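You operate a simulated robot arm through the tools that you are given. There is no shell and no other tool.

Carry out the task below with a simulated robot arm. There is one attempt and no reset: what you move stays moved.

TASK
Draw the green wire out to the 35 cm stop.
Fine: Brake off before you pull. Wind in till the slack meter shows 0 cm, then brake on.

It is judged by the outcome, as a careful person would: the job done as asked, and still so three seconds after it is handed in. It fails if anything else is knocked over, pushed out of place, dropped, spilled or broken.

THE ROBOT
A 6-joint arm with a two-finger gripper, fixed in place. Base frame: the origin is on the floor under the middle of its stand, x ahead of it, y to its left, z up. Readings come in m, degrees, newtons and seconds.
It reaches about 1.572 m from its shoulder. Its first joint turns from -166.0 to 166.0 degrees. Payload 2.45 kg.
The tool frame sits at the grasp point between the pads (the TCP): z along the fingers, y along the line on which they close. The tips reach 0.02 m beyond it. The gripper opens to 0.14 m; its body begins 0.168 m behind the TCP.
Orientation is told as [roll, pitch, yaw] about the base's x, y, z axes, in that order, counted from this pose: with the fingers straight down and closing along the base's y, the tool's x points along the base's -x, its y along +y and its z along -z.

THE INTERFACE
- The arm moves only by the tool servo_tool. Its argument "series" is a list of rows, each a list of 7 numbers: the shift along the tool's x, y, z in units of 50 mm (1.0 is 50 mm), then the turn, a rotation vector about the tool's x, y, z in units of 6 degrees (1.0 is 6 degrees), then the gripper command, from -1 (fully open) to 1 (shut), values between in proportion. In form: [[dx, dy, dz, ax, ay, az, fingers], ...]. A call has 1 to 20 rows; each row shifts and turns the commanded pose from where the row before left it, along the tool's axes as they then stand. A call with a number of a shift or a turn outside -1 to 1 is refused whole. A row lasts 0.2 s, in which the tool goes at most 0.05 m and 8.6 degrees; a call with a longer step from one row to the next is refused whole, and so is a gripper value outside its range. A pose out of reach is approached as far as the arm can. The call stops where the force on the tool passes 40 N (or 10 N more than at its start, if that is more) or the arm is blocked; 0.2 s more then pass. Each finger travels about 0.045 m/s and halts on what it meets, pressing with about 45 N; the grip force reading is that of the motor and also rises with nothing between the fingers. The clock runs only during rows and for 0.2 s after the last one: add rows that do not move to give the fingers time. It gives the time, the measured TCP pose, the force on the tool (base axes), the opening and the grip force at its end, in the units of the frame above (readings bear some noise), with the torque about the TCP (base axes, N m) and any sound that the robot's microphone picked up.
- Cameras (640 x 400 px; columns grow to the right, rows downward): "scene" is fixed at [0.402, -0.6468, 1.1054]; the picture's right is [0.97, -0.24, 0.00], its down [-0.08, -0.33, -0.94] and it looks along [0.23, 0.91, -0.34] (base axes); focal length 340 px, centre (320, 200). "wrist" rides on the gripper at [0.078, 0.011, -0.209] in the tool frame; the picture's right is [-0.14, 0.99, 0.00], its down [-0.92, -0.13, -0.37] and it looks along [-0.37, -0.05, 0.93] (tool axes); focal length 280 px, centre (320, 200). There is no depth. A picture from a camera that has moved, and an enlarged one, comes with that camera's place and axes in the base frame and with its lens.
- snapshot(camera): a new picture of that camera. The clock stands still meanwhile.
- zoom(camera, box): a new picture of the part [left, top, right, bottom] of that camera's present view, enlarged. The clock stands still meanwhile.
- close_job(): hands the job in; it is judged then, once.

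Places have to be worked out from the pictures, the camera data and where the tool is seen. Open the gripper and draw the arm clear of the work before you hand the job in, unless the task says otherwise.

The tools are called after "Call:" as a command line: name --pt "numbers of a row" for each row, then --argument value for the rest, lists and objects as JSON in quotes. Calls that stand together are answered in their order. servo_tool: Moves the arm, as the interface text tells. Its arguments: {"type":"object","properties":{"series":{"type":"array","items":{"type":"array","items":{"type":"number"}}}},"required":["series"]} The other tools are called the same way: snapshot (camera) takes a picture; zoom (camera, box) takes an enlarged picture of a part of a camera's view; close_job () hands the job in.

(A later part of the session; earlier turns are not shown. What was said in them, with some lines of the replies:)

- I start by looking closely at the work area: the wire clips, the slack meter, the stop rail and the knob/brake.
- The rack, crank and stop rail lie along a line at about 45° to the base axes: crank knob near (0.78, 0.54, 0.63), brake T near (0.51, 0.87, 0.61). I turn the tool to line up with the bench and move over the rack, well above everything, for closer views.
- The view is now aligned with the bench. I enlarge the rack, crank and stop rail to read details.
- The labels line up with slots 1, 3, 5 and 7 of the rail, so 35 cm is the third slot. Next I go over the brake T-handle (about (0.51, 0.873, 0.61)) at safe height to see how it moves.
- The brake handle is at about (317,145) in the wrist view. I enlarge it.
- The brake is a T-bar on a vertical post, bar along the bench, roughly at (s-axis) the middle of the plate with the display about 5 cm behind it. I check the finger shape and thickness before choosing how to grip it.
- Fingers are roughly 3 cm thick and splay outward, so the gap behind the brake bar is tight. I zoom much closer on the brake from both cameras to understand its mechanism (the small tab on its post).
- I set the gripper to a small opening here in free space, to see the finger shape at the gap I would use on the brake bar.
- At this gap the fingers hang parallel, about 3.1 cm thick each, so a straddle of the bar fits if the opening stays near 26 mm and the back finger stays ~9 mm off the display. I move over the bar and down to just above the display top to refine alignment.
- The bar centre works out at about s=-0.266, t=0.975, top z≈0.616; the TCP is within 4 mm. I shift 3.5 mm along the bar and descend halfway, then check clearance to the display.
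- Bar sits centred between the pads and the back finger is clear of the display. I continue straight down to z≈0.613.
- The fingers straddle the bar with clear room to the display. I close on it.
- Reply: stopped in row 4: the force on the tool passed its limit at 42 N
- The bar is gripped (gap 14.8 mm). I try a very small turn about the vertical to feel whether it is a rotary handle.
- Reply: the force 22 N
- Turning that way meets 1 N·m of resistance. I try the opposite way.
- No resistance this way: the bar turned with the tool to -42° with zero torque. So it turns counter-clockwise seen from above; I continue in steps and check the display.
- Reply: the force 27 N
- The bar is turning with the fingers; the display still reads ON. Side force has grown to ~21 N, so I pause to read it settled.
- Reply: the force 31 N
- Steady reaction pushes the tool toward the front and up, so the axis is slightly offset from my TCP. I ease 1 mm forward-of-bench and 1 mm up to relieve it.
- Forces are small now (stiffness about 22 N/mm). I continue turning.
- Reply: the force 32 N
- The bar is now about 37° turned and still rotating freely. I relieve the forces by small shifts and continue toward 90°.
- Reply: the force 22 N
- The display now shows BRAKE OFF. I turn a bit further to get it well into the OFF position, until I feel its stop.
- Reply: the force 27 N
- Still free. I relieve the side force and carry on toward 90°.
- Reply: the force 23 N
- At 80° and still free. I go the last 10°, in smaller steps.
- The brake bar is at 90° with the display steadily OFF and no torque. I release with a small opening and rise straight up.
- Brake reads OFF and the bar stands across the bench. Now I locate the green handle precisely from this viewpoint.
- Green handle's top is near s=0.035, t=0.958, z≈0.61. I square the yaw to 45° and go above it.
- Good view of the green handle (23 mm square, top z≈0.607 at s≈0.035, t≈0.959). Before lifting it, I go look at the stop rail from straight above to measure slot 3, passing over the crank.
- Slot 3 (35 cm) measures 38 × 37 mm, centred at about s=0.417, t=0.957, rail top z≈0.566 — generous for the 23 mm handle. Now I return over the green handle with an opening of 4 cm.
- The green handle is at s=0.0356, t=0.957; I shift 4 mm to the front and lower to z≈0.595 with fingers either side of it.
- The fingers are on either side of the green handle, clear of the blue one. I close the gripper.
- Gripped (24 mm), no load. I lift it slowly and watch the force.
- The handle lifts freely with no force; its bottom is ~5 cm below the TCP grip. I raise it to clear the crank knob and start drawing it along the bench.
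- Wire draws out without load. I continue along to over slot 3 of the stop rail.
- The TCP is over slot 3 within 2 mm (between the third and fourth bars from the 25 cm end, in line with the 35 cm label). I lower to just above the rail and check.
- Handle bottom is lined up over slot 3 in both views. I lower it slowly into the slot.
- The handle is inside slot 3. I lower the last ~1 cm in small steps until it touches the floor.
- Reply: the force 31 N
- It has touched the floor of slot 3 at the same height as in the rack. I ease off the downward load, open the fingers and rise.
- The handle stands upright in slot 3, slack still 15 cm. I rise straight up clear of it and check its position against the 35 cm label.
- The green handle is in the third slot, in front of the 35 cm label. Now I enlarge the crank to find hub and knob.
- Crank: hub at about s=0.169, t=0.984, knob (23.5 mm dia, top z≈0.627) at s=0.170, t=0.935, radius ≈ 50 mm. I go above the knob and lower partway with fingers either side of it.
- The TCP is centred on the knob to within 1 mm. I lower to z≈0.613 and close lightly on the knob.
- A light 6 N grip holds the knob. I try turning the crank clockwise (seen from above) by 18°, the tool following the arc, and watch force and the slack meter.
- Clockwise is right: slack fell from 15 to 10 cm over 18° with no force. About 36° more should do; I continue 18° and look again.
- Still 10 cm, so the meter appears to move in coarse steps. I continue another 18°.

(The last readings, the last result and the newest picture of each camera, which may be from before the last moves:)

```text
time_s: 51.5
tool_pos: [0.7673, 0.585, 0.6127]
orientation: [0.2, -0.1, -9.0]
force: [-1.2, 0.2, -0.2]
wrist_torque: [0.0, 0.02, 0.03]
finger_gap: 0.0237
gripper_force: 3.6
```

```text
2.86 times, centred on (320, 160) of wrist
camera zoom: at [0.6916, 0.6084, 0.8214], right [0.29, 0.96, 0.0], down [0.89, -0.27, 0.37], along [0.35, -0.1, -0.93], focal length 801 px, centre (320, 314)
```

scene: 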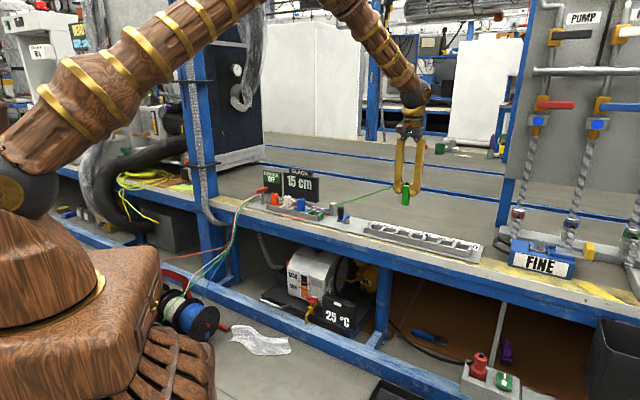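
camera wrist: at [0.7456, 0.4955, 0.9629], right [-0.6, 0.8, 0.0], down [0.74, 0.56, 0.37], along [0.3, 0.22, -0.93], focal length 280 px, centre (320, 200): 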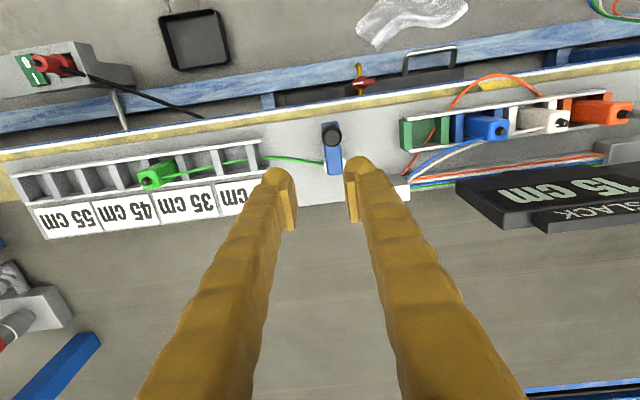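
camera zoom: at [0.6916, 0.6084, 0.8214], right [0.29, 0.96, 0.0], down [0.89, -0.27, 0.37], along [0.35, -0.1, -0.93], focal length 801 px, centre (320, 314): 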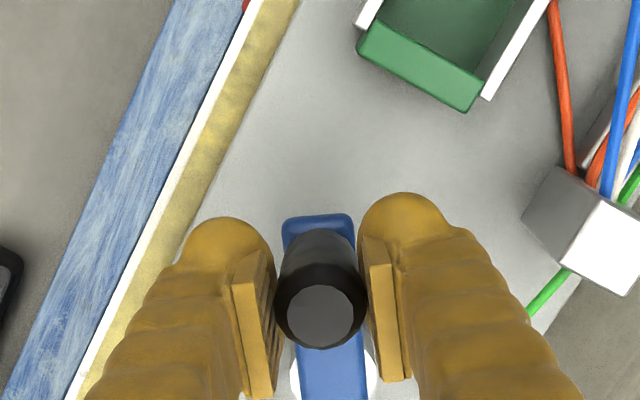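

Now 5 cm at 54° total; the meter works in 5 cm steps. I go on in 6° steps and check each time.

Call:
servo_tool --pt "-0.0054 0.1035 0 0 0 1 0.68" --pt "-0.0054 0.1035 0 0 0 1 0.68" --pt "0 0 0 0 0 0 0.68"

Call:
zoom --camera "scene" --box '[260, 160, 440, 260]'

```text
time_s: 52.3
tool_pos: [0.771, 0.5955, 0.6142]
orientation: [0.2, 0.0, -21.0]
force: [-0.8, 0.7, 1.6]
wrist_torque: [0.01, -0.03, -0.01]
finger_gap: 0.0234
gripper_force: 6.6
```

```text
3.56 times, centred on (350, 210) of scene
camera zoom: at [0.402, -0.6468, 1.1054], right [0.97, -0.24, 0.0], down [-0.08, -0.33, -0.94], along [0.23, 0.91, -0.34], focal length 1209 px, centre (213, 164)
```

zoom: 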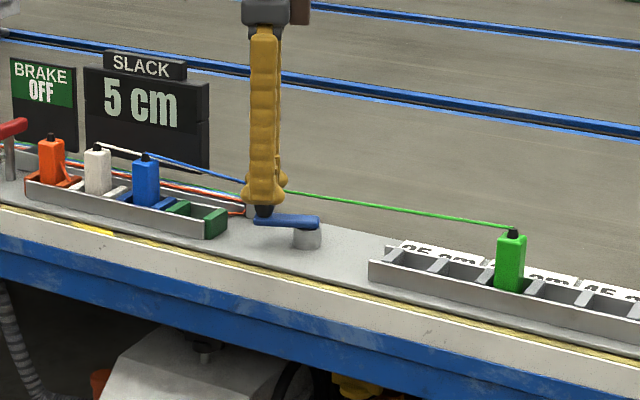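

Still 5 cm at 66°, no load. Another 12°.

Call:
servo_tool --pt "-0.0054 0.1035 0 0 0 1 0.68" --pt "-0.0054 0.1035 0 0 0 1 0.68" --pt "0 0 0 0 0 0 0.68"

Call:
zoom --camera "scene" --box '[260, 160, 440, 260]'

```text
time_s: 53.1
tool_pos: [0.7745, 0.6037, 0.6133]
orientation: [0.2, 0.0, -33.0]
force: [0.2, 0.6, -2.4]
wrist_torque: [0.02, -0.01, 0.05]
finger_gap: 0.0234
gripper_force: 9.5
```

```text
3.56 times, centred on (350, 210) of scene
camera zoom: at [0.402, -0.6468, 1.1054], right [0.97, -0.24, 0.0], down [-0.08, -0.33, -0.94], along [0.23, 0.91, -0.34], focal length 1209 px, centre (213, 164)
```

zoom: 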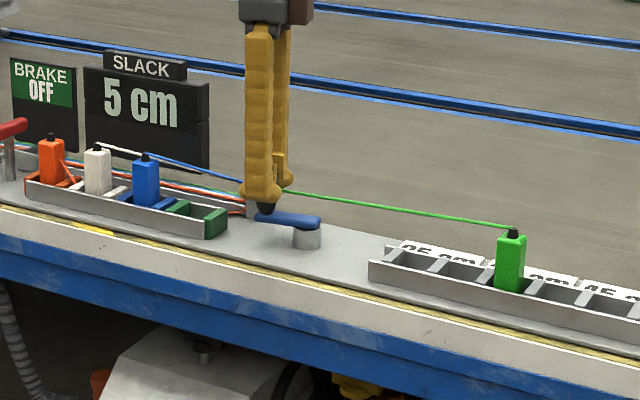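

Still 5 cm at 78°. Next 6°.

Call:
servo_tool --pt "-0.0054 0.1035 0 0 0 1 0.68" --pt "0 0 0 0 0 0 0.68"

Call:
zoom --camera "scene" --box '[260, 160, 440, 260]'

```text
time_s: 53.7
tool_pos: [0.7782, 0.609, 0.6139]
orientation: [0.1, 0.0, -39.0]
force: [0.9, 0.4, 1.3]
wrist_torque: [-0.03, 0.02, 0.03]
finger_gap: 0.0236
gripper_force: 0.2
```

```text
3.56 times, centred on (350, 210) of scene
camera zoom: at [0.402, -0.6468, 1.1054], right [0.97, -0.24, 0.0], down [-0.08, -0.33, -0.94], along [0.23, 0.91, -0.34], focal length 1209 px, centre (213, 164)
```

zoom: 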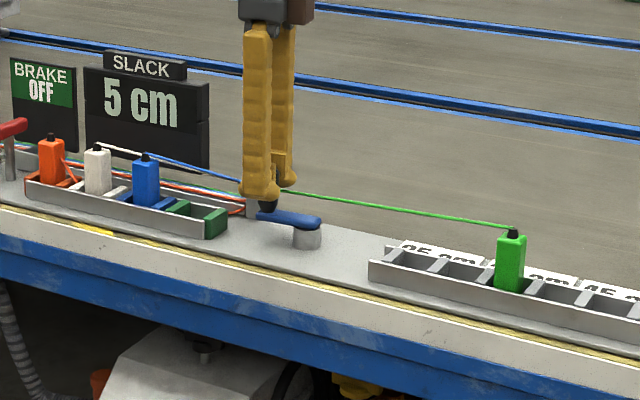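

Still 5 cm at 84°. Grip reading dropped to 0.2 N, so I check that the knob is still well between the pads.

Call:
zoom --camera "wrist" --box '[230, 90, 410, 230]'

Call:
servo_tool --pt "0 0 0 0 0 0 0.69" --pt "0 0 0 0 0 0 0.69"

```text
2.86 times, centred on (320, 160) of wrist
camera zoom: at [0.7237, 0.6666, 0.8209], right [0.73, 0.68, 0.0], down [0.63, -0.68, 0.37], along [0.25, -0.27, -0.93], focal length 801 px, centre (320, 314)
```

zoom: 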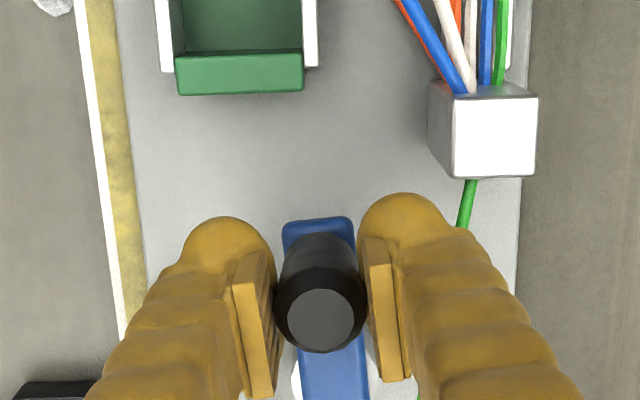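

```text
time_s: 54.3
tool_pos: [0.7788, 0.6088, 0.6129]
orientation: [0.2, 0.0, -38.9]
force: [-0.1, -0.1, 0.5]
wrist_torque: [0.02, 0.02, 0.0]
finger_gap: 0.0232
gripper_force: 1.2
```

The knob is centred in the pads and tracking well. I continue 6° more.

Call:
servo_tool --pt "-0.0054 0.1035 0 0 0 1 0.7" --pt "0 0 0 0 0 0 0.7"

Call:
zoom --camera "scene" --box '[260, 160, 440, 260]'

```text
time_s: 54.9
tool_pos: [0.7833, 0.614, 0.6131]
orientation: [0.1, -0.1, -45.0]
force: [-3.0, -2.2, 5.4]
wrist_torque: [-0.07, 0.07, -0.19]
finger_gap: 0.0224
gripper_force: 41.0
```

```text
3.56 times, centred on (350, 210) of scene
camera zoom: at [0.402, -0.6468, 1.1054], right [0.97, -0.24, 0.0], down [-0.08, -0.33, -0.94], along [0.23, 0.91, -0.34], focal length 1209 px, centre (213, 164)
```

zoom: 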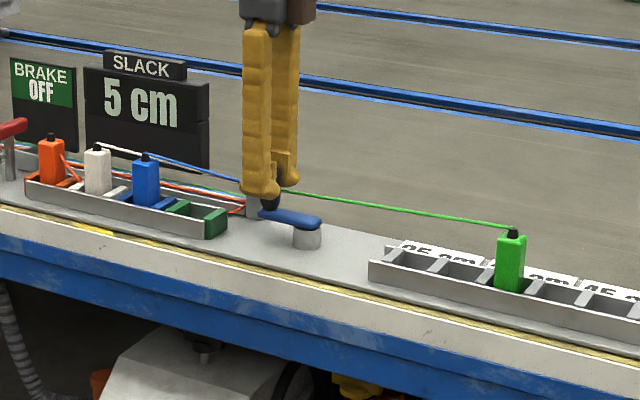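

Still 5 cm at 90°. By the pattern of changes the next step should come before about 108°; I continue by 6° with a slightly lighter grip.

Call:
servo_tool --pt "-0.0054 0.1035 0 0 0 1 0.685" --pt "0 0 0 0 0 0 0.685"

Call:
zoom --camera "scene" --box '[260, 160, 440, 260]'

```text
time_s: 55.5
tool_pos: [0.786, 0.6169, 0.6138]
orientation: [0.2, 0.1, -51.0]
force: [0.4, 0.8, -0.7]
wrist_torque: [0.01, -0.01, 0.06]
finger_gap: 0.0235
gripper_force: 10.3
```

```text
3.56 times, centred on (350, 210) of scene
camera zoom: at [0.402, -0.6468, 1.1054], right [0.97, -0.24, 0.0], down [-0.08, -0.33, -0.94], along [0.23, 0.91, -0.34], focal length 1209 px, centre (213, 164)
```

zoom: 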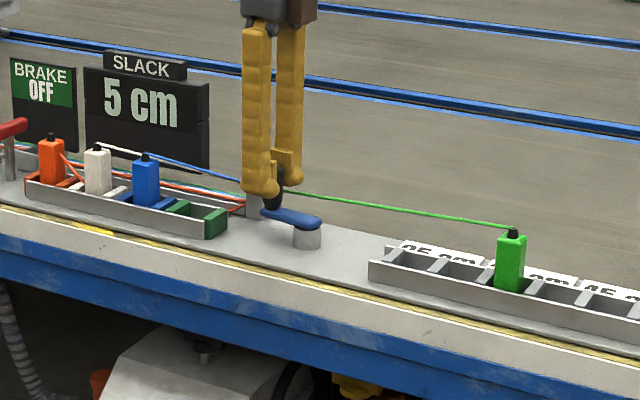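

Still 5 cm at 96°; forces nil. Continue 6°.

Call:
servo_tool --pt "-0.0054 0.1035 0 0 0 1 0.685" --pt "0 0 0 0 0 0 0.685"

Call:
zoom --camera "scene" --box '[260, 160, 440, 260]'

```text
time_s: 56.1
tool_pos: [0.7894, 0.6197, 0.6137]
orientation: [0.2, 0.1, -57.1]
force: [-0.3, 0.2, -0.9]
wrist_torque: [-0.02, -0.01, -0.02]
finger_gap: 0.023
gripper_force: 23.9
```

```text
3.56 times, centred on (350, 210) of scene
camera zoom: at [0.402, -0.6468, 1.1054], right [0.97, -0.24, 0.0], down [-0.08, -0.33, -0.94], along [0.23, 0.91, -0.34], focal length 1209 px, centre (213, 164)
```

zoom: 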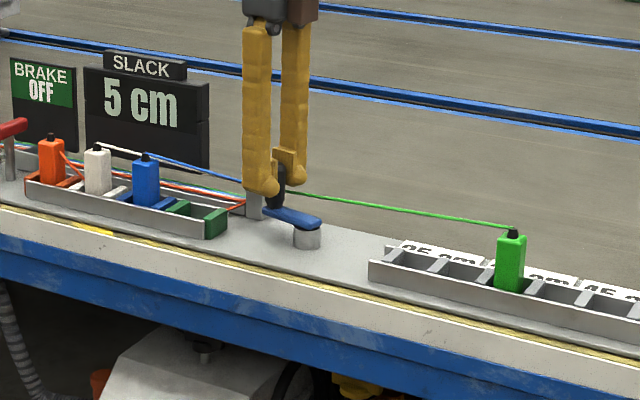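

Still 5 cm at 102°. Continue 6°.

Call:
servo_tool --pt "-0.0054 0.1035 0 0 0 1 0.68" --pt "0 0 0 0 0 0 0.68"

Call:
zoom --camera "scene" --box '[260, 160, 440, 260]'

Call:
zoom --camera "wrist" --box '[230, 90, 410, 230]'

```text
time_s: 56.7
tool_pos: [0.794, 0.6218, 0.6129]
orientation: [0.2, 0.1, -62.9]
force: [0.4, -1.4, -0.7]
wrist_torque: [-0.03, -0.01, 0.01]
finger_gap: 0.0233
gripper_force: 13.7
```

```text
3.56 times, centred on (350, 210) of scene
camera zoom: at [0.402, -0.6468, 1.1054], right [0.97, -0.24, 0.0], down [-0.08, -0.33, -0.94], along [0.23, 0.91, -0.34], focal length 1209 px, centre (213, 164)
```

zoom: 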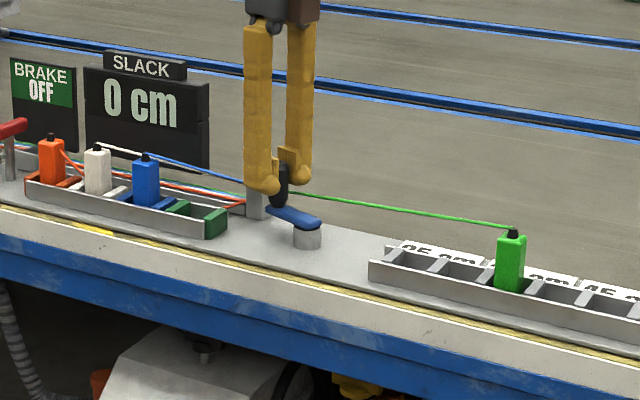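

```text
2.86 times, centred on (320, 160) of wrist
camera zoom: at [0.7679, 0.6961, 0.8209], right [0.94, 0.33, 0.0], down [0.3, -0.88, 0.37], along [0.12, -0.35, -0.93], focal length 801 px, centre (320, 314)
```

zoom: 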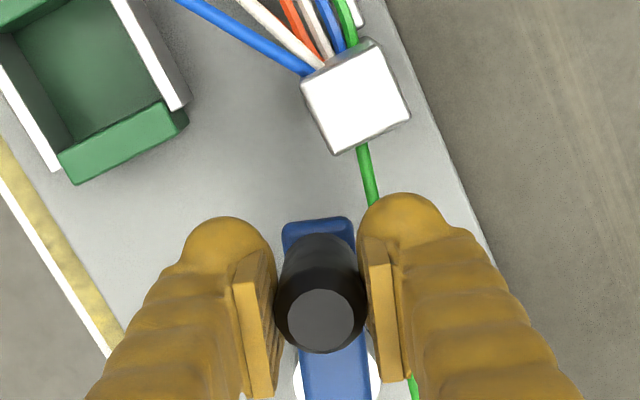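

The meter now shows 0 cm, with no load on the tool. I stop winding, open the fingers off the knob and rise straight up, then verify that it holds.

Call:
servo_tool --pt "0 0 0 0 0 0 0.6" --pt "0 0 0 0 0 0 0.5" --pt "0 0 0 0 0 0 0.45" --pt "0 0 0 0 0 0 0.45" --pt "0 0 -0.3 0 0 0 0.45" --pt "0 0 -0.6 0 0 0 0.45" --pt "0 0 -0.8 0 0 0 0.45" --pt "0 0 -0.8 0 0 0 0.45" --pt "0 0 -0.5 0 0 0 0.45" --pt "0 0 0 0 0 0 0.45"

Call:
zoom --camera "scene" --box '[240, 150, 460, 270]'

Call:
snapshot --camera "wrist"

```text
time_s: 58.9
tool_pos: [0.7927, 0.6227, 0.7644]
orientation: [0.2, 0.1, -62.9]
force: [-0.1, -0.7, 0.1]
wrist_torque: [0.03, 0.0, -0.01]
finger_gap: 0.0383
gripper_force: 0.1
```

```text
2.91 times, centred on (350, 210) of scene
camera zoom: at [0.402, -0.6468, 1.1054], right [0.97, -0.24, 0.0], down [-0.08, -0.33, -0.94], along [0.23, 0.91, -0.34], focal length 989 px, centre (233, 171)
```

zoom: 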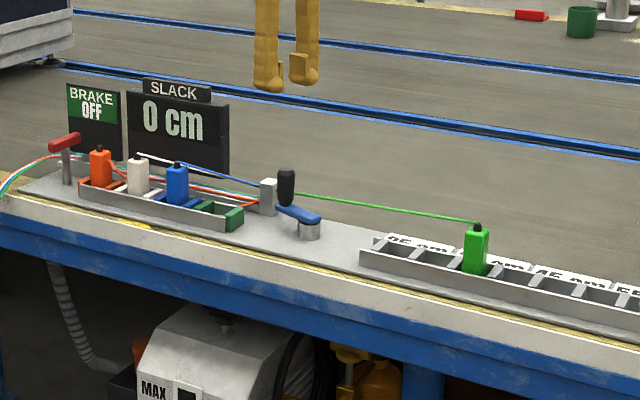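

```text
taken
camera wrist: at [0.7665, 0.6962, 0.9715], right [0.94, 0.33, 0.0], down [0.3, -0.88, 0.37], along [0.12, -0.35, -0.93], focal length 280 px, centre (320, 200)
```

wrist: 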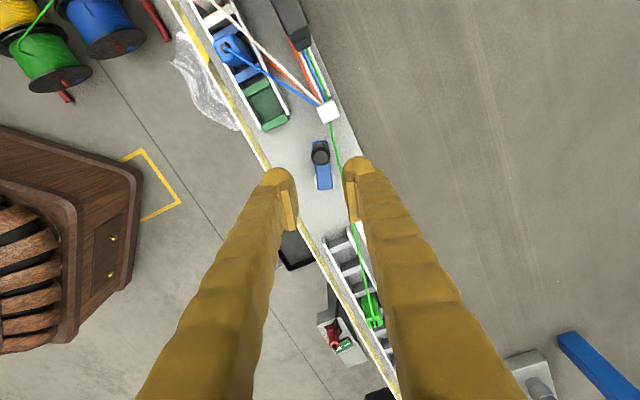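

Slack stays at 0 cm after release, and all handles stand. Now I turn the tool back to 45° yaw above the bench to take the brake bar again.

Call:
servo_tool --pt "0 0 0 0 0 -1 0.5" --pt "0 0 0 0 0 -1 0.5" --pt "0 0 0 0 0 -1 0.5" --pt "0 0 0 0 0 -1 0.5" --pt "0 0 0 0 0 -1 0.5" --pt "0 0 0 0 0 -1 0.5" --pt "0 0 0 0 0 -1 0.5" --pt "0 0 0 0 0 -1 0.5" --pt "0 0 0 0 0 -1 0.5" --pt "0 0 0 0 0 -1 0.5" --pt "0 0 0 0 0 -1 0.5" --pt "0 0 0 0 0 -1 0.5" --pt "0 0 0 0 0 -1 0.5" --pt "0 0 0 0 0 -1 0.5" --pt "0 0 0 0 0 -1 0.5" --pt "0 0 0 0 0 -1 0.5" --pt "0 0 0 0 0 -1 0.5" --pt "0 0 0 0 0 -1 0.5" --pt "0 0 0 0 0 0 0.5"

```text
time_s: 62.9
tool_pos: [0.7941, 0.6228, 0.7638]
orientation: [0.1, -0.3, 45.1]
force: [0.3, -0.2, -0.1]
wrist_torque: [-0.01, 0.01, 0.0]
finger_gap: 0.0351
gripper_force: 0.1
```

Yaw is 45°. I travel back along the bench to above the brake bar.

Call:
servo_tool --pt "0.29 0.7 0 0 0 0 0.55" --pt "0.29 0.78 0 0 0 0 0.55" --pt "0 0.78 0 0 0 0 0.55" --pt "0 0.78 0 0 0 0 0.55" --pt "0 0.78 0 0 0 0 0.55" --pt "0 0.78 0 0 0 0 0.55" --pt "0 0.78 0 0 0 0 0.55" --pt "0 0.78 0 0 0 0 0.55" --pt "0 0.78 0 0 0 0 0.55" --pt "0 0.78 0 0 0 0 0.55" --pt "0 0 0.6 0 0 0 0.55" --pt "0 0 0.6 0 0 0 0.55" --pt "0 0 0 0 0 0 0.55"

Call:
zoom --camera "wrist" --box '[230, 90, 410, 230]'

Call:
zoom --camera "scene" --box '[240, 140, 340, 220]'

```text
time_s: 65.7
tool_pos: [0.4998, 0.8749, 0.7015]
orientation: [0.0, -0.2, 45.0]
force: [-1.0, -0.1, 0.0]
wrist_torque: [0.0, 0.01, -0.02]
finger_gap: 0.0315
gripper_force: 0.0
```

```text
2.86 times, centred on (320, 160) of wrist
camera zoom: at [0.4362, 0.8262, 0.9092], right [-0.6, 0.8, 0.0], down [0.74, 0.56, 0.37], along [0.3, 0.23, -0.93], focal length 801 px, centre (320, 314)
```

zoom: 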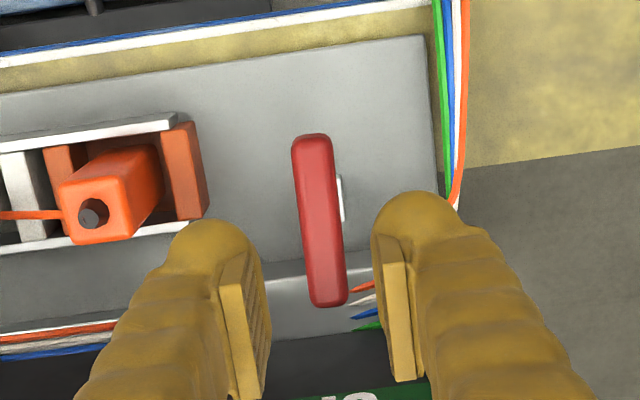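

```text
5.00 times, centred on (290, 180) of scene
camera zoom: at [0.402, -0.6468, 1.1054], right [0.97, -0.24, 0.0], down [-0.08, -0.33, -0.94], along [0.23, 0.91, -0.34], focal length 1700 px, centre (470, 300)
```

zoom: 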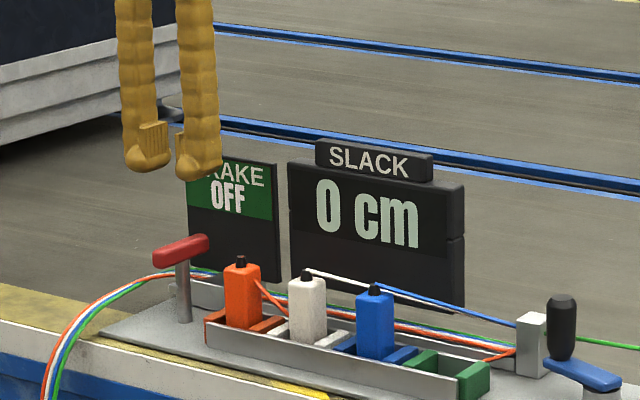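

The bar is centred between the fingers (s=-0.265, t=0.972). I descend to its level and close with a moderate grip.

Call:
servo_tool --pt "0 0 0.4 0 0 0 0.55" --pt "0 0 0.4 0 0 0 0.55" --pt "0 0 0.4 0 0 0 0.55" --pt "0 0 0.4 0 0 0 0.55" --pt "0 0 0.17 0 0 0 0.55" --pt "0 0 0 0 0 0 0.7" --pt "0 0 0 0 0 0 0.8" --pt "0 0 0 0 0 0 0.81" --pt "0 0 0 0 0 0 0.81"

Call:
zoom --camera "wrist" --box '[230, 90, 410, 230]'

```text
time_s: 67.7
tool_pos: [0.5001, 0.8738, 0.6144]
orientation: [0.0, -0.2, 45.1]
force: [-3.5, 3.0, -0.9]
wrist_torque: [0.02, 0.08, -0.01]
finger_gap: 0.0163
gripper_force: 2.4
```

```text
2.86 times, centred on (320, 160) of wrist
camera zoom: at [0.4365, 0.826, 0.8221], right [-0.6, 0.8, 0.0], down [0.74, 0.56, 0.37], along [0.3, 0.23, -0.93], focal length 801 px, centre (320, 314)
```

zoom: 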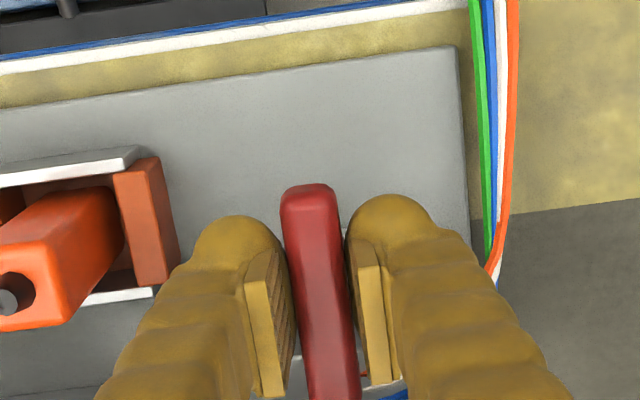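

Fingers just cage the bar. I turn it clockwise back toward ON in steps, watching force and torque.

Call:
servo_tool --pt "0 0 0 0 0 0.8 0.81" --pt "0 0 0 0 0 0.8 0.81" --pt "0 0 0 0 0 0.8 0.81" --pt "0 0 0 0 0 0.8 0.81" --pt "0 0 0 0 0 0 0.81"

Call:
zoom --camera "wrist" --box '[230, 90, 410, 230]'

```text
time_s: 68.9
tool_pos: [0.5005, 0.8755, 0.6157]
orientation: [0.0, -0.2, 25.8]
force: [-4.4, 6.4, 2.2]
wrist_torque: [0.08, 0.03, 0.01]
finger_gap: 0.0178
gripper_force: 3.4
```

```text
2.86 times, centred on (320, 160) of wrist
camera zoom: at [0.4247, 0.8498, 0.8224], right [-0.31, 0.95, 0.0], down [0.88, 0.28, 0.37], along [0.35, 0.12, -0.93], focal length 801 px, centre (320, 314)
```

zoom: 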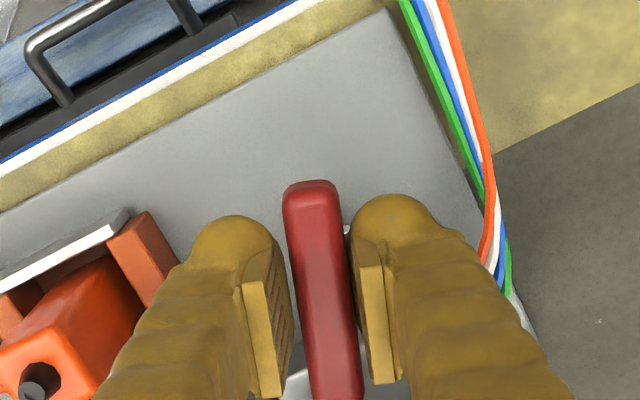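

The bar follows. I continue turning.

Call:
servo_tool --pt "0 0 0 0 0 0.8 0.83" --pt "0 0 0 0 0 0.8 0.83" --pt "0 0 0 0 0 0.8 0.83" --pt "0 0 0 0 0 0.8 0.83" --pt "0 0 0 0 0 0 0.83"

Call:
zoom --camera "scene" --box '[240, 140, 340, 220]'

```text
time_s: 70.1
tool_pos: [0.5012, 0.8751, 0.6152]
orientation: [0.3, -0.1, 6.6]
force: [-2.9, 10.4, -3.6]
wrist_torque: [0.1, 0.05, 0.02]
finger_gap: 0.019
gripper_force: 5.2
```

```text
5.00 times, centred on (290, 180) of scene
camera zoom: at [0.402, -0.6468, 1.1054], right [0.97, -0.24, 0.0], down [-0.08, -0.33, -0.94], along [0.23, 0.91, -0.34], focal length 1700 px, centre (470, 300)
```

zoom: 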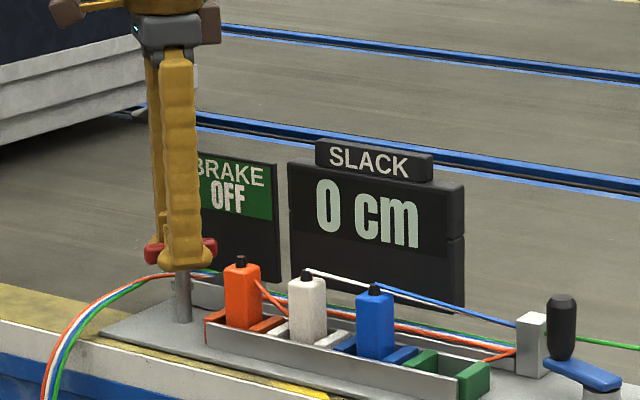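

Slack still 0; brake about half way. I relieve the small side force and keep turning.

Call:
servo_tool --pt "0 0.008 0 0 0 0.8 0.85" --pt "0 0 0 0 0 0.8 0.85" --pt "0 0 0 0 0 0.8 0.85" --pt "0 0 0 0 0 0.8 0.85" --pt "0 0 0 0 0 0 0.85"

Call:
zoom --camera "scene" --box '[240, 140, 340, 220]'

Call:
zoom --camera "wrist" --box '[230, 90, 410, 230]'

```text
time_s: 71.3
tool_pos: [0.5014, 0.8754, 0.6161]
orientation: [0.2, -0.2, -12.5]
force: [-0.8, 13.9, 3.6]
wrist_torque: [0.15, 0.04, 0.0]
finger_gap: 0.0189
gripper_force: 6.1
```

```text
5.00 times, centred on (290, 180) of scene
camera zoom: at [0.402, -0.6468, 1.1054], right [0.97, -0.24, 0.0], down [-0.08, -0.33, -0.94], along [0.23, 0.91, -0.34], focal length 1700 px, centre (470, 300)
```

zoom: 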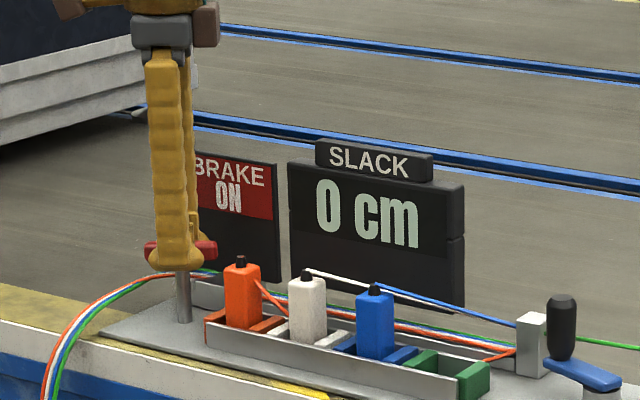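

```text
2.86 times, centred on (320, 160) of wrist
camera zoom: at [0.4262, 0.9024, 0.8226], right [0.35, 0.94, 0.0], down [0.87, -0.33, 0.37], along [0.35, -0.13, -0.93], focal length 801 px, centre (320, 314)
```

zoom: 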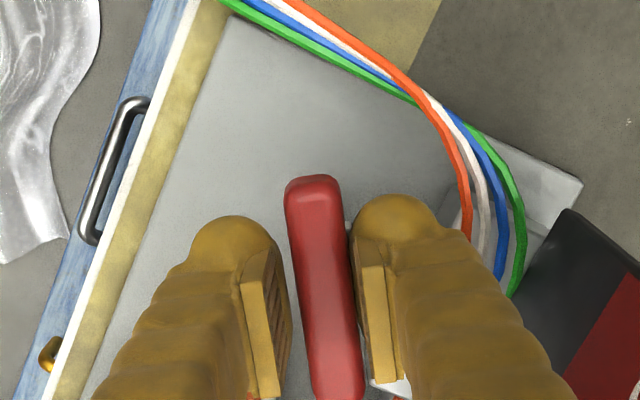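

BRAKE ON with slack 0 cm. I turn it the rest of the way to its original fully-ON position.

Call:
servo_tool --pt "0.002 0.01 0 0 0 0.8 0.85" --pt "0 0 0 0 0 0.8 0.85" --pt "0 0 0 0 0 0.8 0.85" --pt "0 0 0 0 0 0.8 0.85" --pt "0 0 0 0 0 0 0.85"

```text
time_s: 72.5
tool_pos: [0.4999, 0.8747, 0.6152]
orientation: [0.2, -0.1, -31.7]
force: [5.7, 13.5, 4.8]
wrist_torque: [0.15, -0.08, 0.0]
finger_gap: 0.0198
gripper_force: 7.2
```

Call:
servo_tool --pt "0.002 0.01 0 0 0 0.75 0.85" --pt "0 0 0 0 0 0.75 0.85" --pt "0 0 0 0 0 0.7 0.85" --pt "0 0 0 0 0 0 0.85"

Call:
zoom --camera "wrist" --box '[230, 90, 410, 230]'

Call:
zoom --camera "scene" --box '[240, 140, 340, 220]'

```text
time_s: 73.5
tool_pos: [0.5003, 0.8753, 0.6136]
orientation: [0.1, 0.0, -44.9]
force: [9.1, 9.4, 1.0]
wrist_torque: [0.07, -0.1, -0.01]
finger_gap: 0.0191
gripper_force: 6.9
```

```text
2.86 times, centred on (320, 160) of wrist
camera zoom: at [0.4524, 0.938, 0.8223], right [0.8, 0.6, 0.0], down [0.56, -0.74, 0.37], along [0.22, -0.29, -0.93], focal length 801 px, centre (320, 314)
```

zoom: 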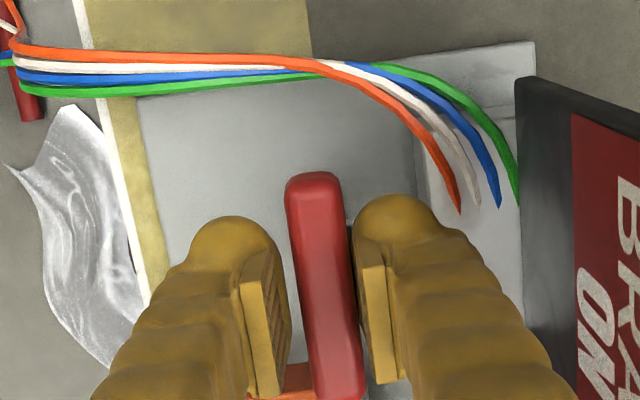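

```text
5.00 times, centred on (290, 180) of scene
camera zoom: at [0.402, -0.6468, 1.1054], right [0.97, -0.24, 0.0], down [-0.08, -0.33, -0.94], along [0.23, 0.91, -0.34], focal length 1700 px, centre (470, 300)
```

zoom: 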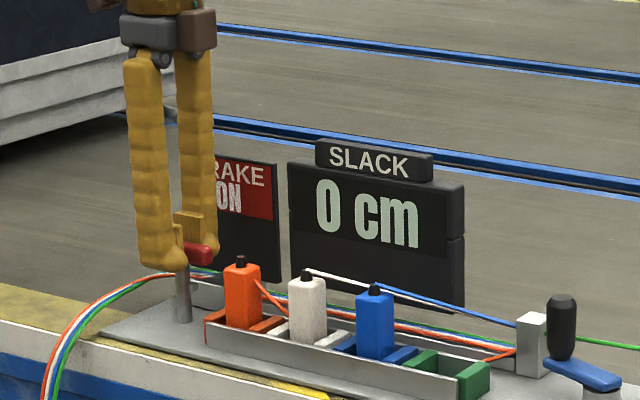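

The bar is within a few degrees of the original position. I shift 1 mm toward the bar's centre and squeeze so the pads square it up to fully ON.

Call:
servo_tool --pt "0 0.02 0 0 0 0 0.85" --pt "0 0.01 0 0 0 0 0.88" --pt "0 0 0 0 0 0 0.92" --pt "0 0 0 0 0 0 0.95" --pt "0 0 0 0 0 0 0.95"

Call:
zoom --camera "wrist" --box '[230, 90, 410, 230]'

```text
time_s: 74.7
tool_pos: [0.5005, 0.8768, 0.6143]
orientation: [0.1, 0.0, -45.0]
force: [12.3, 10.0, -12.1]
wrist_torque: [0.11, -0.07, 0.04]
finger_gap: 0.0153
gripper_force: 41.1
```

```text
2.86 times, centred on (320, 160) of wrist
camera zoom: at [0.4535, 0.9395, 0.8222], right [0.8, 0.6, 0.0], down [0.56, -0.74, 0.37], along [0.22, -0.29, -0.93], focal length 801 px, centre (320, 314)
```

zoom: 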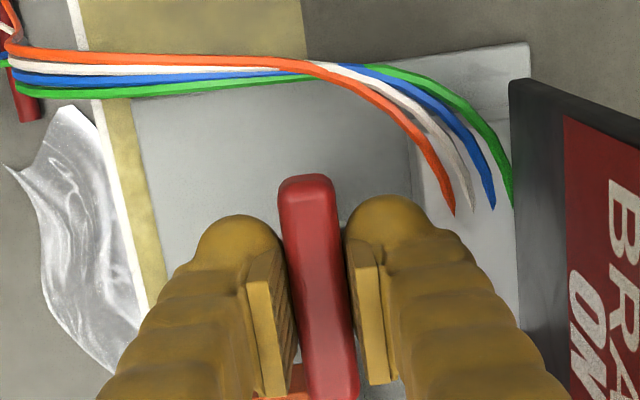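

The bar is squared to its original ON position. I open to the same narrow gap used on entry and rise straight up.

Call:
servo_tool --pt "0 0 0 0 0 0 0.8" --pt "0 -0.02 0 0 0 0 0.7" --pt "0 0 0 0 0 0 0.63" --pt "0 0 0 0 0 0 0.63" --pt "0 0 -0.3 0 0 0 0.63" --pt "0 0 -0.5 0 0 0 0.63" --pt "0 0 -0.6 0 0 0 0.63" --pt "0 0 -0.8 0 0 0 0.63" --pt "0 0 -0.8 0 0 0 0.63" --pt "0 0 -0.8 0 0 0 0.63" --pt "0 0 0 0 0 0 0.63"

Call:
snapshot --camera "scene"

Call:
zoom --camera "scene" --box '[240, 150, 460, 270]'

Call:
snapshot --camera "wrist"

```text
time_s: 77.1
tool_pos: [0.4988, 0.8749, 0.8044]
orientation: [0.2, 0.0, -44.9]
force: [0.0, 0.5, 0.0]
wrist_torque: [-0.04, 0.01, -0.04]
finger_gap: 0.026
gripper_force: 0.0
```

```text
taken
```

scene: 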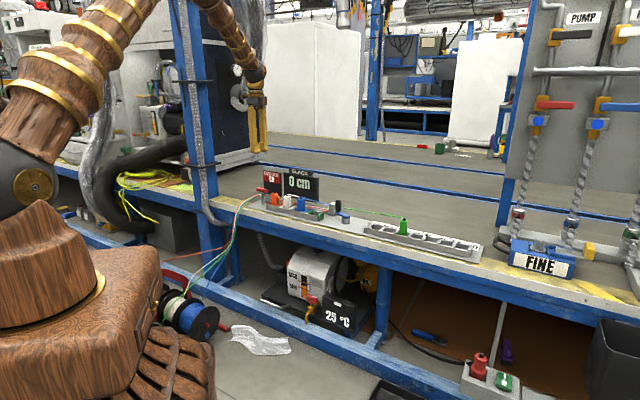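

```text
2.91 times, centred on (350, 210) of scene
camera zoom: at [0.402, -0.6468, 1.1054], right [0.97, -0.24, 0.0], down [-0.08, -0.33, -0.94], along [0.23, 0.91, -0.34], focal length 989 px, centre (233, 171)
```

zoom: 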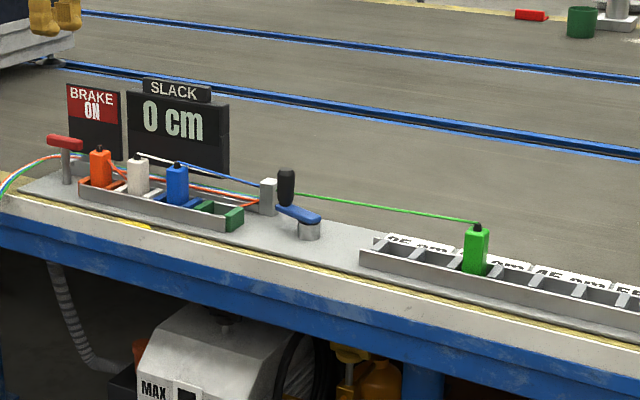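

```text
taken
camera wrist: at [0.4521, 0.9365, 1.0121], right [0.8, 0.6, 0.0], down [0.56, -0.74, 0.37], along [0.22, -0.29, -0.93], focal length 280 px, centre (320, 200)
```

wrist: 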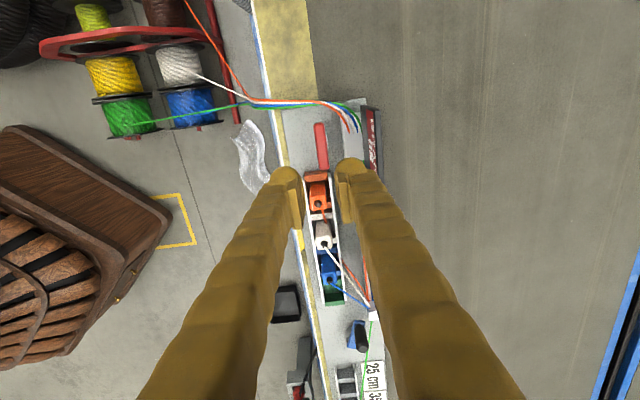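

Display shows BRAKE ON and 0 cm, the green handle sits in the 35 cm slot with the wire taut, and everything else stands as before. I open the gripper and draw the arm back to its starting area.

Call:
servo_tool --pt "0 0 -0.6 0 0 0 0.3" --pt "0 0 -0.4 0 0 0 0" --pt "-0.69 -0.45 -0.03 0 0 0 -0.5" --pt "-0.69 -0.45 -0.03 0 0 0 -1" --pt "-0.69 -0.45 -0.03 0 0 0 -1" --pt "-0.69 -0.45 -0.03 0 0 0 -1" --pt "-0.69 -0.45 -0.03 0 0 0 -1" --pt "-0.69 -0.45 -0.03 0 0 0 -1" --pt "-0.69 -0.45 -0.03 0 0 0 -1" --pt "-0.69 -0.45 -0.03 0 0 0 -1" --pt "-0.69 -0.45 -0.03 0 0 0 -1" --pt "-0.69 -0.45 -0.03 0 0 0 -1" --pt "-0.69 -0.45 -0.03 0 0 0 -1" --pt "0 0 0 0 0 0 -1" --pt "0 0 0 0 0 0 -1" --pt "0 0 0 0 0 0 -1"

Call:
zoom --camera "scene" --box '[240, 150, 460, 270]'

Call:
zoom --camera "scene" --box '[380, 200, 460, 260]'

Call:
snapshot --camera "scene"

```text
time_s: 80.5
tool_pos: [0.5915, 0.4303, 0.8704]
orientation: [0.2, 0.1, -44.9]
force: [-0.6, 0.1, -0.6]
wrist_torque: [-0.01, 0.01, -0.02]
finger_gap: 0.1399
gripper_force: 0.1
```

```text
2.91 times, centred on (350, 210) of scene
camera zoom: at [0.402, -0.6468, 1.1054], right [0.97, -0.24, 0.0], down [-0.08, -0.33, -0.94], along [0.23, 0.91, -0.34], focal length 989 px, centre (233, 171)
```

zoom: 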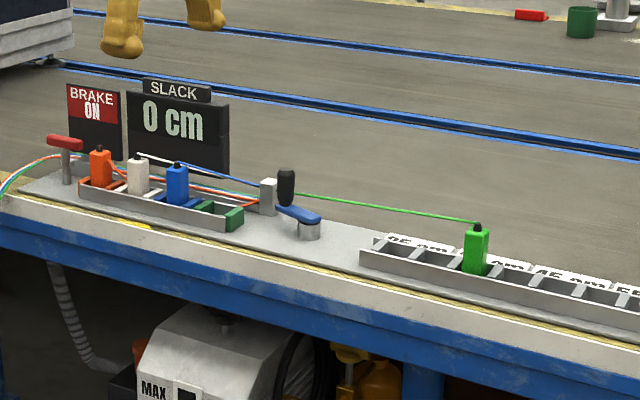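

```text
6.67 times, centred on (420, 230) of scene
camera zoom: at [0.402, -0.6468, 1.1054], right [0.97, -0.24, 0.0], down [-0.08, -0.33, -0.94], along [0.23, 0.91, -0.34], focal length 2267 px, centre (-347, 0)
```

zoom: 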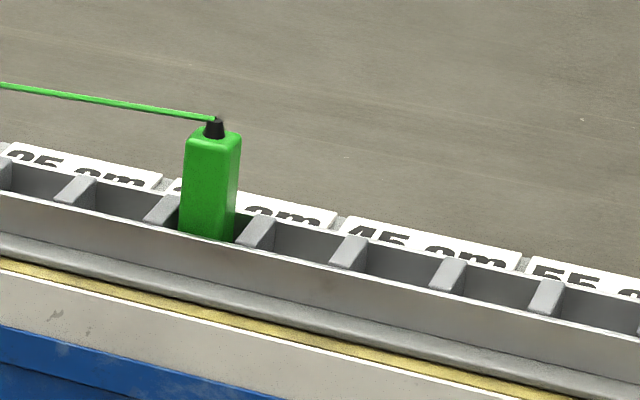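

```text
taken
```

scene: 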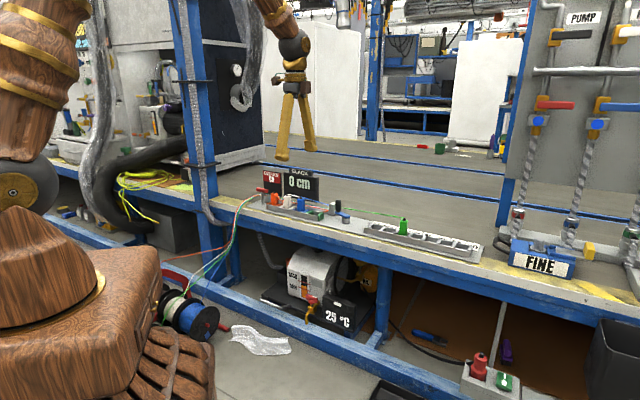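

The green handle stands in the 35 cm slot, slack reads 0 cm, the brake reads ON, and the gripper is open and clear of the work. I hand the job in.

Call:
close_job

```text
The job is handed in.
```

The green wire is drawn out to the 35 cm stop, the slack meter reads 0 cm and the brake is on. The job has been handed in.

- **Brake off:** I turned the brake bar a quarter turn until its display read OFF before moving the wire.
- **Pull:** I lifted the green handle out of its rack and set it in the third slot of the stop rail, in front of the 35 cm label. It stood upright by itself after I let go.
- **Wind in:** Turning the crank clockwise took the meter from 15 cm down to 0 cm. The meter moves in 5 cm steps, so I stopped as soon as it showed 0. It still read 0 after I let go of the crank.
- **Brake on:** I turned the bar back to its original position, and the display read ON with slack still at 0 cm.

The other handles, the displays and the bench items stayed where they were. I opened the gripper and drew the arm back to about where it started before handing in.
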